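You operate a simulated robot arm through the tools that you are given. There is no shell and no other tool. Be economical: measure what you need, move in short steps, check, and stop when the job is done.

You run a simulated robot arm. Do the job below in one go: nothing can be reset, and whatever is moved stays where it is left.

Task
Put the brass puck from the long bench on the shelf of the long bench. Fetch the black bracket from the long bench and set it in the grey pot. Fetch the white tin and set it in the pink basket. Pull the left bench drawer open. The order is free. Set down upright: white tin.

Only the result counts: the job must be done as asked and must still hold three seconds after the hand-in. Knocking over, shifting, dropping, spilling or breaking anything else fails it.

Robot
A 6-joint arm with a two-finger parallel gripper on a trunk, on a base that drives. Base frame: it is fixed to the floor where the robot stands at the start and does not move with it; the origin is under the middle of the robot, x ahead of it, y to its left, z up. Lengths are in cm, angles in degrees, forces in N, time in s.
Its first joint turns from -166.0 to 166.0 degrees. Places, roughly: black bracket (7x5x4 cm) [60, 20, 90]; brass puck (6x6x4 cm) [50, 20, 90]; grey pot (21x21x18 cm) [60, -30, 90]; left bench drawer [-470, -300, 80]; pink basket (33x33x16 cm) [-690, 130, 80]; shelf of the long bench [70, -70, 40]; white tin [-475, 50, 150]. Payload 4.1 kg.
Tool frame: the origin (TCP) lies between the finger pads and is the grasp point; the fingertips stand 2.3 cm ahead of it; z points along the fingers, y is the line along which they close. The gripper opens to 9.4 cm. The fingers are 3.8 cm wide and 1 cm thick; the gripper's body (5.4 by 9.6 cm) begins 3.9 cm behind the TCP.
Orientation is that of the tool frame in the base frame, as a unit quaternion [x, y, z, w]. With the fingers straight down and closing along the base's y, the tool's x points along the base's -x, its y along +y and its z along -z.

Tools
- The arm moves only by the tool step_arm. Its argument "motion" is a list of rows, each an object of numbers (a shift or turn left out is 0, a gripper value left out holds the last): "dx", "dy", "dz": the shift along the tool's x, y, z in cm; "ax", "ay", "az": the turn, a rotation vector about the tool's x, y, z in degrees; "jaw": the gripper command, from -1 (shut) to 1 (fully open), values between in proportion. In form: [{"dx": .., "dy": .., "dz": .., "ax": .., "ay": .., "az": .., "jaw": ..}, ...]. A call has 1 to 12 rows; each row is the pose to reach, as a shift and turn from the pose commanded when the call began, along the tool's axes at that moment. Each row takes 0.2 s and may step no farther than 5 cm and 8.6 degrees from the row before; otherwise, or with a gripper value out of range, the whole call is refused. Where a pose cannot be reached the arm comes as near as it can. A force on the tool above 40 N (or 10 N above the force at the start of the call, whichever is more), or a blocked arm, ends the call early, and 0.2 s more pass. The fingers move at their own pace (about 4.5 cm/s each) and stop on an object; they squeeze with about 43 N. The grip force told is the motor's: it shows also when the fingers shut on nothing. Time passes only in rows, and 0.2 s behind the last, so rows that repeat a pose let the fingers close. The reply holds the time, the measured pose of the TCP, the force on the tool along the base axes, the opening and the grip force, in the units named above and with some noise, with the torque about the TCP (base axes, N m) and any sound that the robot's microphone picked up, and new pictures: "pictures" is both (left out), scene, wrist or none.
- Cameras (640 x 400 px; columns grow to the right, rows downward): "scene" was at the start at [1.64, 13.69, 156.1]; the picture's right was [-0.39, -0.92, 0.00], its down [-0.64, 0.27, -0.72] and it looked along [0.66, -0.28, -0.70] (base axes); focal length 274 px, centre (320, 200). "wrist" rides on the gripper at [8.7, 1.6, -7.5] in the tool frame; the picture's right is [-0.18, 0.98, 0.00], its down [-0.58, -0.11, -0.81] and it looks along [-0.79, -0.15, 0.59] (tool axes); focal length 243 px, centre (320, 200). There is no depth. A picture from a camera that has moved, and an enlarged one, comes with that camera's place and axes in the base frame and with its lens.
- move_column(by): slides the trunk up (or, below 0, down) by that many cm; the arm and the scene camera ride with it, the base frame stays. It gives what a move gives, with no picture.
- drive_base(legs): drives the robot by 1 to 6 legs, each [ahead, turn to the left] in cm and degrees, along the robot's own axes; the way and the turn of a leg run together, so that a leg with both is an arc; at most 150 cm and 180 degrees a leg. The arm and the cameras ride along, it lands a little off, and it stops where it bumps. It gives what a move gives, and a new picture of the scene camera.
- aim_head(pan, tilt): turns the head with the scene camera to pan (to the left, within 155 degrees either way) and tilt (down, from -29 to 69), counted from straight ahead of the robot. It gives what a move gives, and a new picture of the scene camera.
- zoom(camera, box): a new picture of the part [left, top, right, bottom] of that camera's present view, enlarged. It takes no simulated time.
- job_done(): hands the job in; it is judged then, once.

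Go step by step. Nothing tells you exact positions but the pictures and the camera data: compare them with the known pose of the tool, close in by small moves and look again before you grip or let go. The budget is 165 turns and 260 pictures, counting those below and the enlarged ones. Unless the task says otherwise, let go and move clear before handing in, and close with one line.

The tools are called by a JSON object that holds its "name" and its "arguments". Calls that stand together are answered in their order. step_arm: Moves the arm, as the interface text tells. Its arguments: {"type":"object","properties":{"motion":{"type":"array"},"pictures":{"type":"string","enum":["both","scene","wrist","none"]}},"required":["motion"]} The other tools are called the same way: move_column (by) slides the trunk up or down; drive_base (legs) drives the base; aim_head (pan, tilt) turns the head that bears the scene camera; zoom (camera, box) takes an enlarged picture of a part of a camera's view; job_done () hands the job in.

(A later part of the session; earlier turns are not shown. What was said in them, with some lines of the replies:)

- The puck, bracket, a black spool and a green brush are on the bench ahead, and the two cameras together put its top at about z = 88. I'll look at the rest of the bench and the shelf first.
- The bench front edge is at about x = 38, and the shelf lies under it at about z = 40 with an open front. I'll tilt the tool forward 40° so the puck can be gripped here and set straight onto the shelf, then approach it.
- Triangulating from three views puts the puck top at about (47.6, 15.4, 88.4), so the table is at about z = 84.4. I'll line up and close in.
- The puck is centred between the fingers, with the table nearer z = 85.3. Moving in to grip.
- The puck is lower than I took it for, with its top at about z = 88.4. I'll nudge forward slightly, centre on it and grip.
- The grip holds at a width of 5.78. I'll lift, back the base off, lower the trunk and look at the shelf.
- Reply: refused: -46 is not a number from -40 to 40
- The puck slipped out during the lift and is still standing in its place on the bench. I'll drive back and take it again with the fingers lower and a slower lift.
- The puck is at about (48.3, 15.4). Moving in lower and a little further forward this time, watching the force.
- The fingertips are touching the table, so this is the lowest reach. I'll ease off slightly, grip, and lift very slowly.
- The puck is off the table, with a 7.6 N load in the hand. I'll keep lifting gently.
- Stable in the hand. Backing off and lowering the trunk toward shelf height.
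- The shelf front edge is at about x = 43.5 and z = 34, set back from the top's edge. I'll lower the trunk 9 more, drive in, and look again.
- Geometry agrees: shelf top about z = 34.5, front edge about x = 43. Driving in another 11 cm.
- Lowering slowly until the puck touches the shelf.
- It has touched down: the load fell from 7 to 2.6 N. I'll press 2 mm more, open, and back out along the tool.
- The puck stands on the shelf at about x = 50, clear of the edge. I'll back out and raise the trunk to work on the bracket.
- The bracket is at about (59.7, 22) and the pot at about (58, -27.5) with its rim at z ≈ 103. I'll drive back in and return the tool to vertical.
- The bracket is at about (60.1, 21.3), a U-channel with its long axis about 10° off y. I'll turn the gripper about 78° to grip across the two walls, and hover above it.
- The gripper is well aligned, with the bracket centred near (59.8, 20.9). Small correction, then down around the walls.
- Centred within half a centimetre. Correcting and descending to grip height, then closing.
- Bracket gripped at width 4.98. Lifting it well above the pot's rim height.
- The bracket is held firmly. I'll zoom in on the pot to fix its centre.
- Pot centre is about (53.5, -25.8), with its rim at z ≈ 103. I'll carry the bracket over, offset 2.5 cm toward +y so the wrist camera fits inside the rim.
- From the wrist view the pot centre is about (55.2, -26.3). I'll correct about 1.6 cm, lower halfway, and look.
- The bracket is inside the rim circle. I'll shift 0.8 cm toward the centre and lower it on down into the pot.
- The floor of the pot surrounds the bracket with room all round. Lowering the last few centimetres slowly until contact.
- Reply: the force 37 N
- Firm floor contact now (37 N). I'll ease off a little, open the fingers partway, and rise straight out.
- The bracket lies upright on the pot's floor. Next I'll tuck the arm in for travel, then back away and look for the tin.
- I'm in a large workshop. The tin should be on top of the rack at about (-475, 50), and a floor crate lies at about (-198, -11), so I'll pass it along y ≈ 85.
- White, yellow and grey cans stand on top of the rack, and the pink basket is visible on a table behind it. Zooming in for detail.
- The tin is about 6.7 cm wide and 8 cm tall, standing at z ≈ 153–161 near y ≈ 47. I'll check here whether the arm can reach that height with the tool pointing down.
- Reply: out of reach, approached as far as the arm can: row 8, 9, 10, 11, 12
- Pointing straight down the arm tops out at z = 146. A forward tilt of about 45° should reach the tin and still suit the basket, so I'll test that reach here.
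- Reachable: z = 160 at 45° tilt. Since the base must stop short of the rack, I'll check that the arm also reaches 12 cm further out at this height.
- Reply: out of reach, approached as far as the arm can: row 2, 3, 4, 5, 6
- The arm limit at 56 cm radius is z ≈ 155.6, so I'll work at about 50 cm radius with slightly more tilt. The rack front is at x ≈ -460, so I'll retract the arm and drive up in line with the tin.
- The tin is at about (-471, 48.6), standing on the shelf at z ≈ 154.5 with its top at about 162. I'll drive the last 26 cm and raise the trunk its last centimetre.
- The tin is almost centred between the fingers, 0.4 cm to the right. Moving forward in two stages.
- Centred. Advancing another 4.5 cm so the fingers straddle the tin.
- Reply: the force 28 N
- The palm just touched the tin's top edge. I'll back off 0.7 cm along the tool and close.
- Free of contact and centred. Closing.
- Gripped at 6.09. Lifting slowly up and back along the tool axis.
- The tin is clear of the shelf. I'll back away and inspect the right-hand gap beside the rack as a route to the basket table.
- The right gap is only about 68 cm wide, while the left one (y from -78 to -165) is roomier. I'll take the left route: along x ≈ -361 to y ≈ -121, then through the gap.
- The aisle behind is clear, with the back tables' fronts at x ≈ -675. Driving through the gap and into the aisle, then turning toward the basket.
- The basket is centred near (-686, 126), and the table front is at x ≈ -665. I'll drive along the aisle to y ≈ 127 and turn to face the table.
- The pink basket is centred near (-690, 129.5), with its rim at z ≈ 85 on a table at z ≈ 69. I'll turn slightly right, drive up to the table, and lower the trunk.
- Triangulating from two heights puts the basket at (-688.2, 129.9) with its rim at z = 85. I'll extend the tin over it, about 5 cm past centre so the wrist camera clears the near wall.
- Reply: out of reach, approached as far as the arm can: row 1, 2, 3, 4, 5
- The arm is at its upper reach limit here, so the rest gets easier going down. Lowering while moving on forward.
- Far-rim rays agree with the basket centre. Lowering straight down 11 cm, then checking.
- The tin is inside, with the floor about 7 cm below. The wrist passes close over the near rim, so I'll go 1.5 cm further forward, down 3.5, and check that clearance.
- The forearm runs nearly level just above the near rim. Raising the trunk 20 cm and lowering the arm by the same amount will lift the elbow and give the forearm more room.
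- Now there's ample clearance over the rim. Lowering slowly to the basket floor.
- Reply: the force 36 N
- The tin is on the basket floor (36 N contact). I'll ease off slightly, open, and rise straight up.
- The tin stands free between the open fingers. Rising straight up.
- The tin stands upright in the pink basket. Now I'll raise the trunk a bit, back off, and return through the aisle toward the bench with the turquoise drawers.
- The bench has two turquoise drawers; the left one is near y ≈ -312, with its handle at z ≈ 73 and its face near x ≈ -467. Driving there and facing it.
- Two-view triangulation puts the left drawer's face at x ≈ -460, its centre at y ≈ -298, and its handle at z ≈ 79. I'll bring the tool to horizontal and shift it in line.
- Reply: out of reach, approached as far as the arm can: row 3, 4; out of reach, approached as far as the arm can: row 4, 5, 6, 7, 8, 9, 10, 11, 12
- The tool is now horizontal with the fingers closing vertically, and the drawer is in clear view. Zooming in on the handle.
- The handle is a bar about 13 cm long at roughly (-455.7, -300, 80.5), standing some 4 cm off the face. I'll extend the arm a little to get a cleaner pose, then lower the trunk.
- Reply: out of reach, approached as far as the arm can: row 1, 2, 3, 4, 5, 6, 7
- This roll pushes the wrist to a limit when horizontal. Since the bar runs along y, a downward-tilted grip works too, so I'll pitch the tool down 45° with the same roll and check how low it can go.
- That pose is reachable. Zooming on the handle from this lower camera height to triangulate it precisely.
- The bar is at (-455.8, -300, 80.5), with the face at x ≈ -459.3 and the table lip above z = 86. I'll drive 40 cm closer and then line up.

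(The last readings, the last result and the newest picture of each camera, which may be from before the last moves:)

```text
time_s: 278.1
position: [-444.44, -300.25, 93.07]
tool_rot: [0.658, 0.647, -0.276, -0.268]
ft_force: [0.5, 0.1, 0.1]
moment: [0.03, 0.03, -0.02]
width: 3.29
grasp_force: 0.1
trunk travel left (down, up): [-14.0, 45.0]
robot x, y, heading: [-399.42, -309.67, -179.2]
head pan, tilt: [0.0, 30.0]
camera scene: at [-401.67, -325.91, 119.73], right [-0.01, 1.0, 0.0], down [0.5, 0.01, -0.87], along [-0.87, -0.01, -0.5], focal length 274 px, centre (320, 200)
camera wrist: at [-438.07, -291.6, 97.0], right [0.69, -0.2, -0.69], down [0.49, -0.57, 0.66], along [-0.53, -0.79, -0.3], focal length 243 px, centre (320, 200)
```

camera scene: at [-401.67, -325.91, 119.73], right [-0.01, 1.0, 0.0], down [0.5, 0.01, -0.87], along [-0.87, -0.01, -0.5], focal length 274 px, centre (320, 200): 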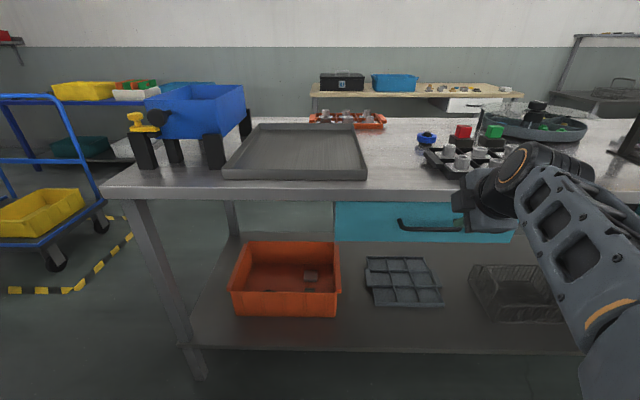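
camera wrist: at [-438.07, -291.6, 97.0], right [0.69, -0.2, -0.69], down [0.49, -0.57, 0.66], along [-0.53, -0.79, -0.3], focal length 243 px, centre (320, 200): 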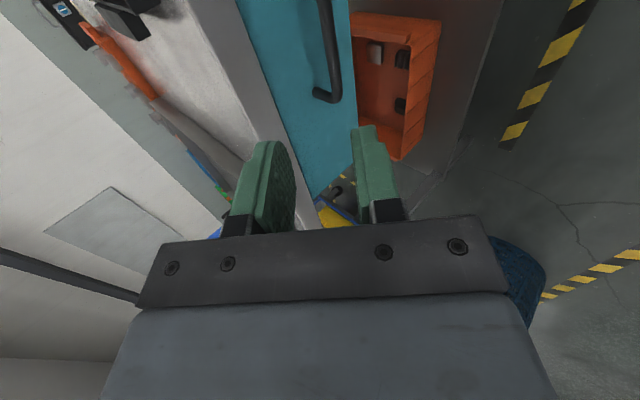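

The wrist and scene rays put the bar about 17 cm ahead along the tool, and 0.5 cm below its axis. Moving in 11.5 cm and checking.

{"name": "step_arm", "arguments": {"motion": [{"dy": 0.5, "dz": 3}, {"dy": 0.5, "dz": 6}, {"dy": 0.5, "dz": 9}, {"dy": 0.5, "dz": 11.5}, {"dy": 0.5, "dz": 11.5}]}}

{"name": "zoom", "arguments": {"camera": "wrist", "box": [220, 60, 460, 240]}}

```text
time_s: 279.3
position: [-452.19, -300.36, 84.59]
tool_rot: [0.658, 0.648, -0.275, -0.268]
ft_force: [-0.9, 0.5, 0.4]
moment: [0.02, 0.0, -0.01]
width: 3.3
grasp_force: 0.0
trunk travel left (down, up): [-14.0, 45.0]
robot x, y, heading: [-399.13, -309.28, -179.3]
head pan, tilt: [0.0, 30.0]
camera scene: at [-401.68, -325.91, 119.73], right [-0.01, 1.0, 0.0], down [0.5, 0.01, -0.87], along [-0.87, -0.01, -0.5], focal length 274 px, centre (320, 200)
camera wrist: at [-445.86, -291.82, 88.54], right [0.69, -0.2, -0.69], down [0.49, -0.57, 0.66], along [-0.53, -0.79, -0.3], focal length 243 px, centre (320, 200)
```

scene: 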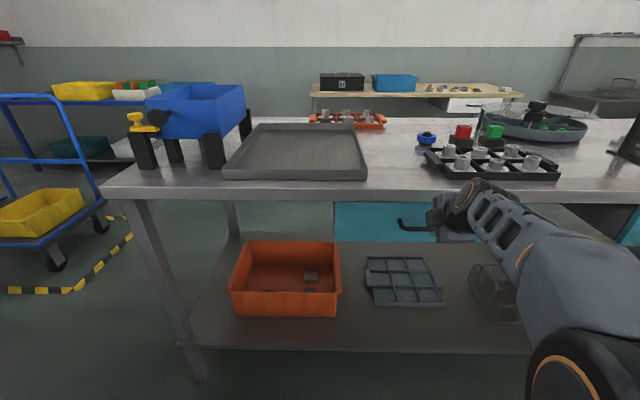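
wrist: 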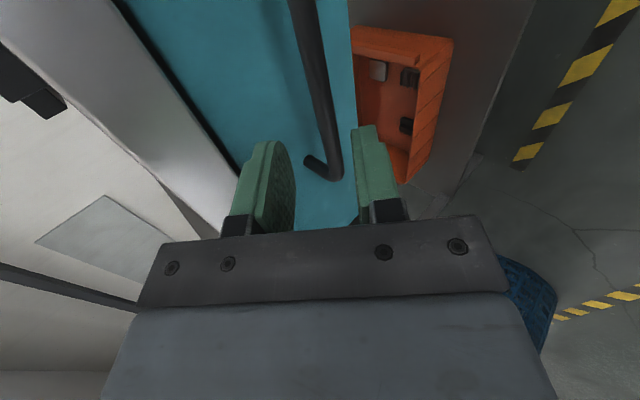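

```text
2.22 times, centred on (340, 150) of wrist
camera zoom: at [-445.86, -291.82, 88.54], right [0.69, -0.2, -0.69], down [0.49, -0.57, 0.66], along [-0.53, -0.79, -0.3], focal length 539 px, centre (276, 311)
```

zoom: 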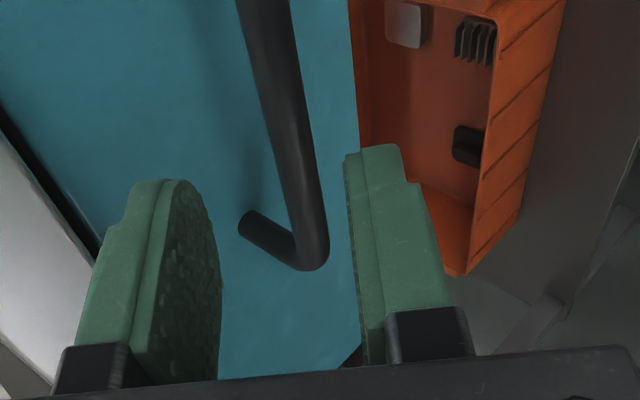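

The bar is centred between the fingers, about 6.8 cm ahead of the TCP. Advancing 4 cm more and checking.

{"name": "step_arm", "arguments": {"motion": [{"dz": 1.5}, {"dz": 3}, {"dz": 4.2}, {"dz": 4.2}], "pictures": "wrist"}}

{"name": "zoom", "arguments": {"camera": "wrist", "box": [220, 60, 460, 240]}}

```text
time_s: 280.3
position: [-455.33, -300.4, 81.64]
tool_rot: [0.658, 0.648, -0.276, -0.267]
ft_force: [0.3, 0.4, 0.5]
moment: [0.0, -0.02, -0.01]
width: 3.26
grasp_force: 0.1
trunk travel left (down, up): [-14.0, 45.0]
robot x, y, heading: [-398.84, -309.94, -179.1]
head pan, tilt: [0.0, 30.0]
camera wrist: at [-448.84, -291.75, 85.53], right [0.69, -0.2, -0.69], down [0.49, -0.57, 0.66], along [-0.53, -0.79, -0.3], focal length 243 px, centre (320, 200)
```

wrist: 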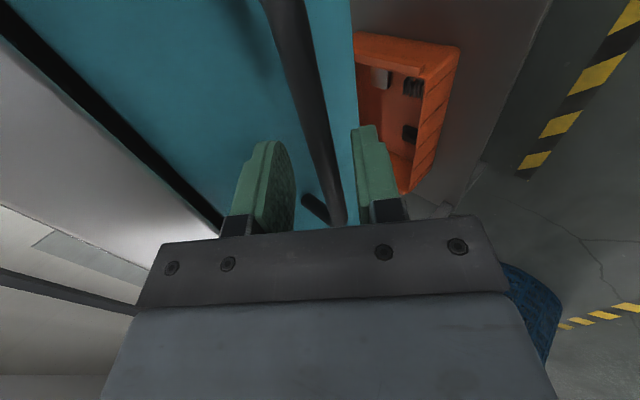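

```text
2.22 times, centred on (340, 150) of wrist
camera zoom: at [-448.84, -291.75, 85.53], right [0.69, -0.2, -0.69], down [0.49, -0.57, 0.66], along [-0.53, -0.79, -0.3], focal length 539 px, centre (276, 311)
```

zoom: 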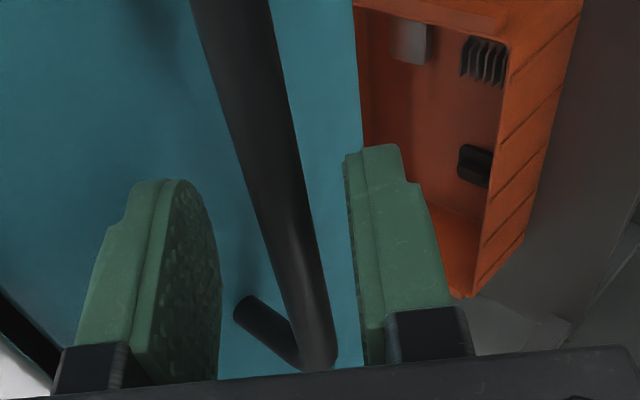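

The bar is right at the fingertips and centred. One more centimetre, then close.

{"name": "step_arm", "arguments": {"motion": [{"dz": 0.5}, {"dz": 1.0}, {"dz": 1.0}, {"dz": 1.0, "jaw": -1}, {"dz": 1.0, "jaw": -1}, {"dz": 1.0, "jaw": -1}, {"dz": 1.0, "jaw": -1}], "pictures": "wrist"}}

```text
time_s: 281.9
position: [-455.9, -300.5, 80.78]
tool_rot: [0.658, 0.649, -0.275, -0.265]
ft_force: [20.7, -0.2, -15.0]
moment: [0.82, -0.14, 1.19]
width: 1.18
grasp_force: 45.4
trunk travel left (down, up): [-14.0, 45.0]
robot x, y, heading: [-398.99, -309.24, -179.5]
head pan, tilt: [0.0, 30.0]
camera wrist: at [-449.45, -291.74, 84.73], right [0.7, -0.2, -0.69], down [0.49, -0.57, 0.66], along [-0.53, -0.79, -0.3], focal length 243 px, centre (320, 200)
```

wrist: 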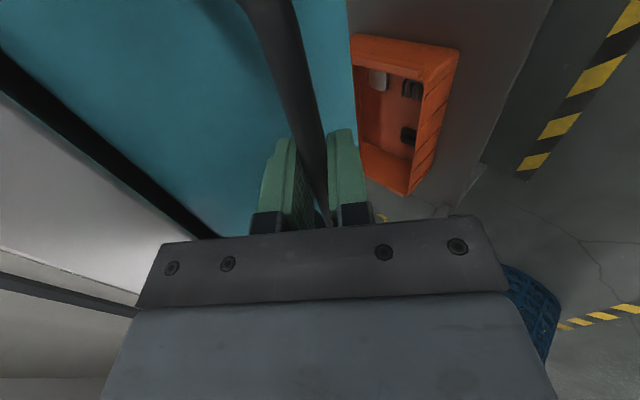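

The bar is gripped (width 1.18). Pulling by backing the base straight off.

{"name": "drive_base", "arguments": {"legs": [[-8, 0]]}}

```text
time_s: 282.9
position: [-447.98, -300.32, 80.7]
tool_rot: [0.658, 0.649, -0.275, -0.265]
ft_force: [-1.1, -24.1, -20.6]
moment: [0.38, -0.07, 1.86]
width: 1.17
grasp_force: 44.6
trunk travel left (down, up): [-14.0, 45.0]
robot x, y, heading: [-390.73, -309.38, -179.3]
head pan, tilt: [0.0, 30.0]
camera scene: at [-393.8, -326.0, 119.69], right [-0.01, 1.0, 0.0], down [0.5, 0.01, -0.87], along [-0.87, -0.01, -0.5], focal length 274 px, centre (320, 200)
```

scene: 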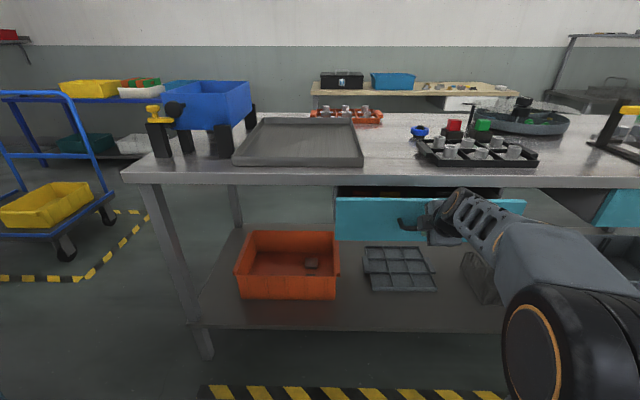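

The drawer is coming out. I'll relieve the sideways load a touch and keep pulling.

{"name": "step_arm", "arguments": {"motion": [{"dx": -0.15, "dy": 0.1}, {"dx": -0.3, "dy": 0.15}], "pictures": "none"}}

{"name": "drive_base", "arguments": {"legs": [[-9, 0]]}}

```text
time_s: 283.6
position: [-447.83, -300.46, 80.78]
tool_rot: [0.658, 0.648, -0.275, -0.267]
ft_force: [-1.0, 7.7, -1.0]
moment: [0.49, -0.12, 1.84]
width: 1.16
grasp_force: 44.6
trunk travel left (down, up): [-14.0, 45.0]
robot x, y, heading: [-391.1, -309.31, -179.4]
head pan, tilt: [0.0, 30.0]
```

```text
time_s: 284.6
position: [-438.89, -300.46, 80.79]
tool_rot: [0.659, 0.649, -0.275, -0.264]
ft_force: [-0.5, 5.8, 1.9]
moment: [1.22, -0.04, 1.19]
width: 1.19
grasp_force: 45.0
trunk travel left (down, up): [-14.0, 45.0]
robot x, y, heading: [-381.89, -309.82, -179.2]
head pan, tilt: [0.0, 30.0]
camera scene: at [-384.73, -325.65, 119.74], right [-0.01, 1.0, 0.0], down [0.5, 0.01, -0.87], along [-0.87, -0.01, -0.5], focal length 274 px, centre (320, 200)
```

scene: 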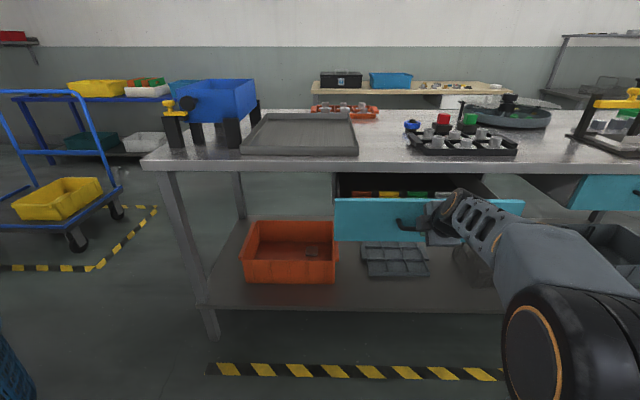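

It's open 17 cm with little resistance. I'll pull further, until the stop or about 27 cm.

{"name": "drive_base", "arguments": {"legs": [[-8, 0]]}}

```text
time_s: 285.7
position: [-430.92, -300.48, 80.83]
tool_rot: [0.657, 0.65, -0.275, -0.265]
ft_force: [-0.1, -3.8, 0.8]
moment: [0.87, 0.02, 0.9]
width: 1.16
grasp_force: 44.9
trunk travel left (down, up): [-14.0, 45.0]
robot x, y, heading: [-374.14, -308.97, -179.1]
head pan, tilt: [0.0, 30.0]
camera scene: at [-376.69, -325.61, 119.72], right [-0.02, 1.0, 0.0], down [0.5, 0.01, -0.87], along [-0.87, -0.01, -0.5], focal length 274 px, centre (320, 200)
```

scene: 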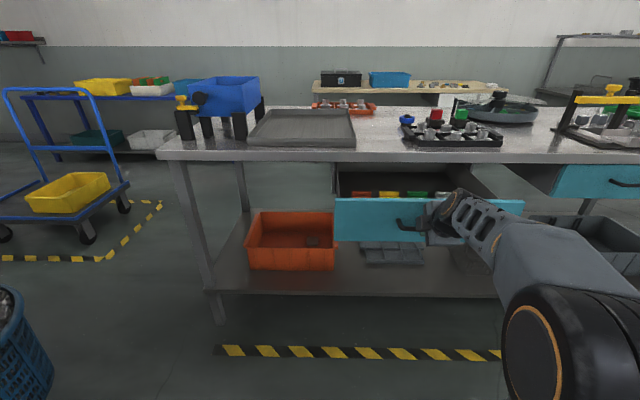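

{"name": "drive_base", "arguments": {"legs": [[-7, 0]]}}

```text
time_s: 286.7
position: [-423.83, -300.54, 80.74]
tool_rot: [0.657, 0.65, -0.275, -0.265]
ft_force: [-1.0, -14.6, 0.6]
moment: [-0.18, -0.03, 1.57]
width: 1.18
grasp_force: 45.2
trunk travel left (down, up): [-14.0, 45.0]
robot x, y, heading: [-366.88, -309.08, -178.9]
head pan, tilt: [0.0, 30.0]
camera scene: at [-369.62, -325.6, 119.71], right [-0.02, 1.0, 0.0], down [0.5, 0.01, -0.87], along [-0.87, -0.01, -0.5], focal length 274 px, centre (320, 200)
```

scene: 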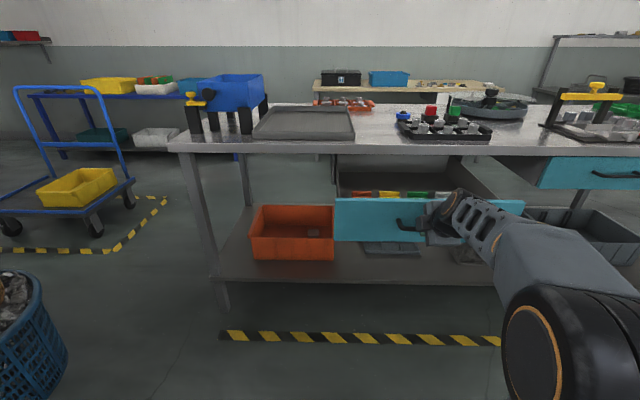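

The drawer is open 32 cm. I'll open the fingers and back out along the tool axis.

{"name": "step_arm", "arguments": {"motion": [{"dz": 0, "jaw": -0.35}, {"dz": 0, "jaw": -0.35}, {"dz": 0, "jaw": -0.35}, {"dz": -1}, {"dz": -3}, {"dz": -6}, {"dz": -10}, {"dz": -14}, {"dz": -14}]}}

```text
time_s: 288.7
position: [-414.1, -300.38, 90.65]
tool_rot: [0.657, 0.651, -0.275, -0.263]
ft_force: [-0.7, 0.7, -0.5]
moment: [0.02, 0.02, 0.02]
width: 3.09
grasp_force: 0.0
trunk travel left (down, up): [-14.0, 45.0]
robot x, y, heading: [-366.86, -309.19, -179.1]
head pan, tilt: [0.0, 30.0]
camera scene: at [-369.63, -325.47, 119.73], right [-0.02, 1.0, 0.0], down [0.5, 0.01, -0.87], along [-0.87, -0.02, -0.5], focal length 274 px, centre (320, 200)
camera wrist: at [-407.73, -291.72, 94.57], right [0.7, -0.2, -0.69], down [0.49, -0.57, 0.66], along [-0.52, -0.8, -0.3], focal length 243 px, centre (320, 200)
```

scene: 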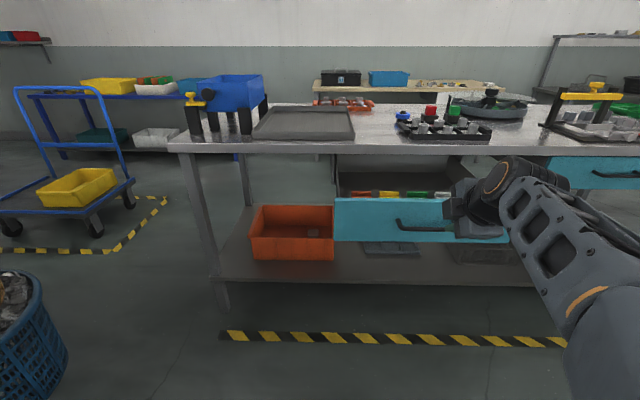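
wrist: 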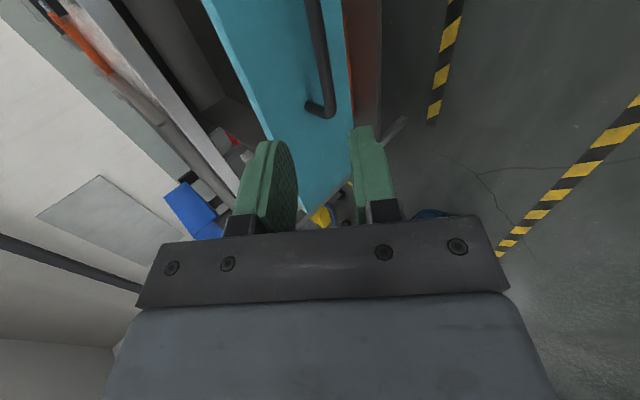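

The hand is free of the handle and the drawer stays open. I'll back the base clear before handing in.

{"name": "drive_base", "arguments": {"legs": [[-20, 0]]}}

```text
time_s: 290.3
position: [-394.13, -300.17, 90.62]
tool_rot: [0.656, 0.651, -0.276, -0.264]
ft_force: [0.1, -0.4, 0.7]
moment: [-0.01, 0.01, 0.0]
width: 3.07
grasp_force: 0.0
trunk travel left (down, up): [-14.0, 45.0]
robot x, y, heading: [-347.05, -309.11, -178.8]
head pan, tilt: [0.0, 30.0]
camera scene: at [-349.52, -325.09, 119.73], right [-0.02, 1.0, 0.0], down [0.5, 0.01, -0.87], along [-0.87, -0.02, -0.5], focal length 274 px, centre (320, 200)
```

scene: 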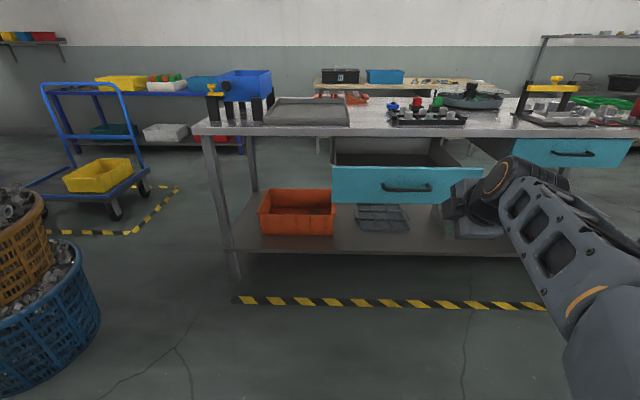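

The drawer stands open, the other three items are placed, and the robot is clear of everything. Handing in.

{"name": "job_done", "arguments": {}}

```text
The job is handed in.
```

All four jobs are handed in: the brass puck is on the long bench's shelf, the black bracket is in the grey pot, the white tin stands upright in the pink basket, and the left bench drawer is open about 32 cm; the puck slipped out of the grip once on the first lift but stayed on the bench.
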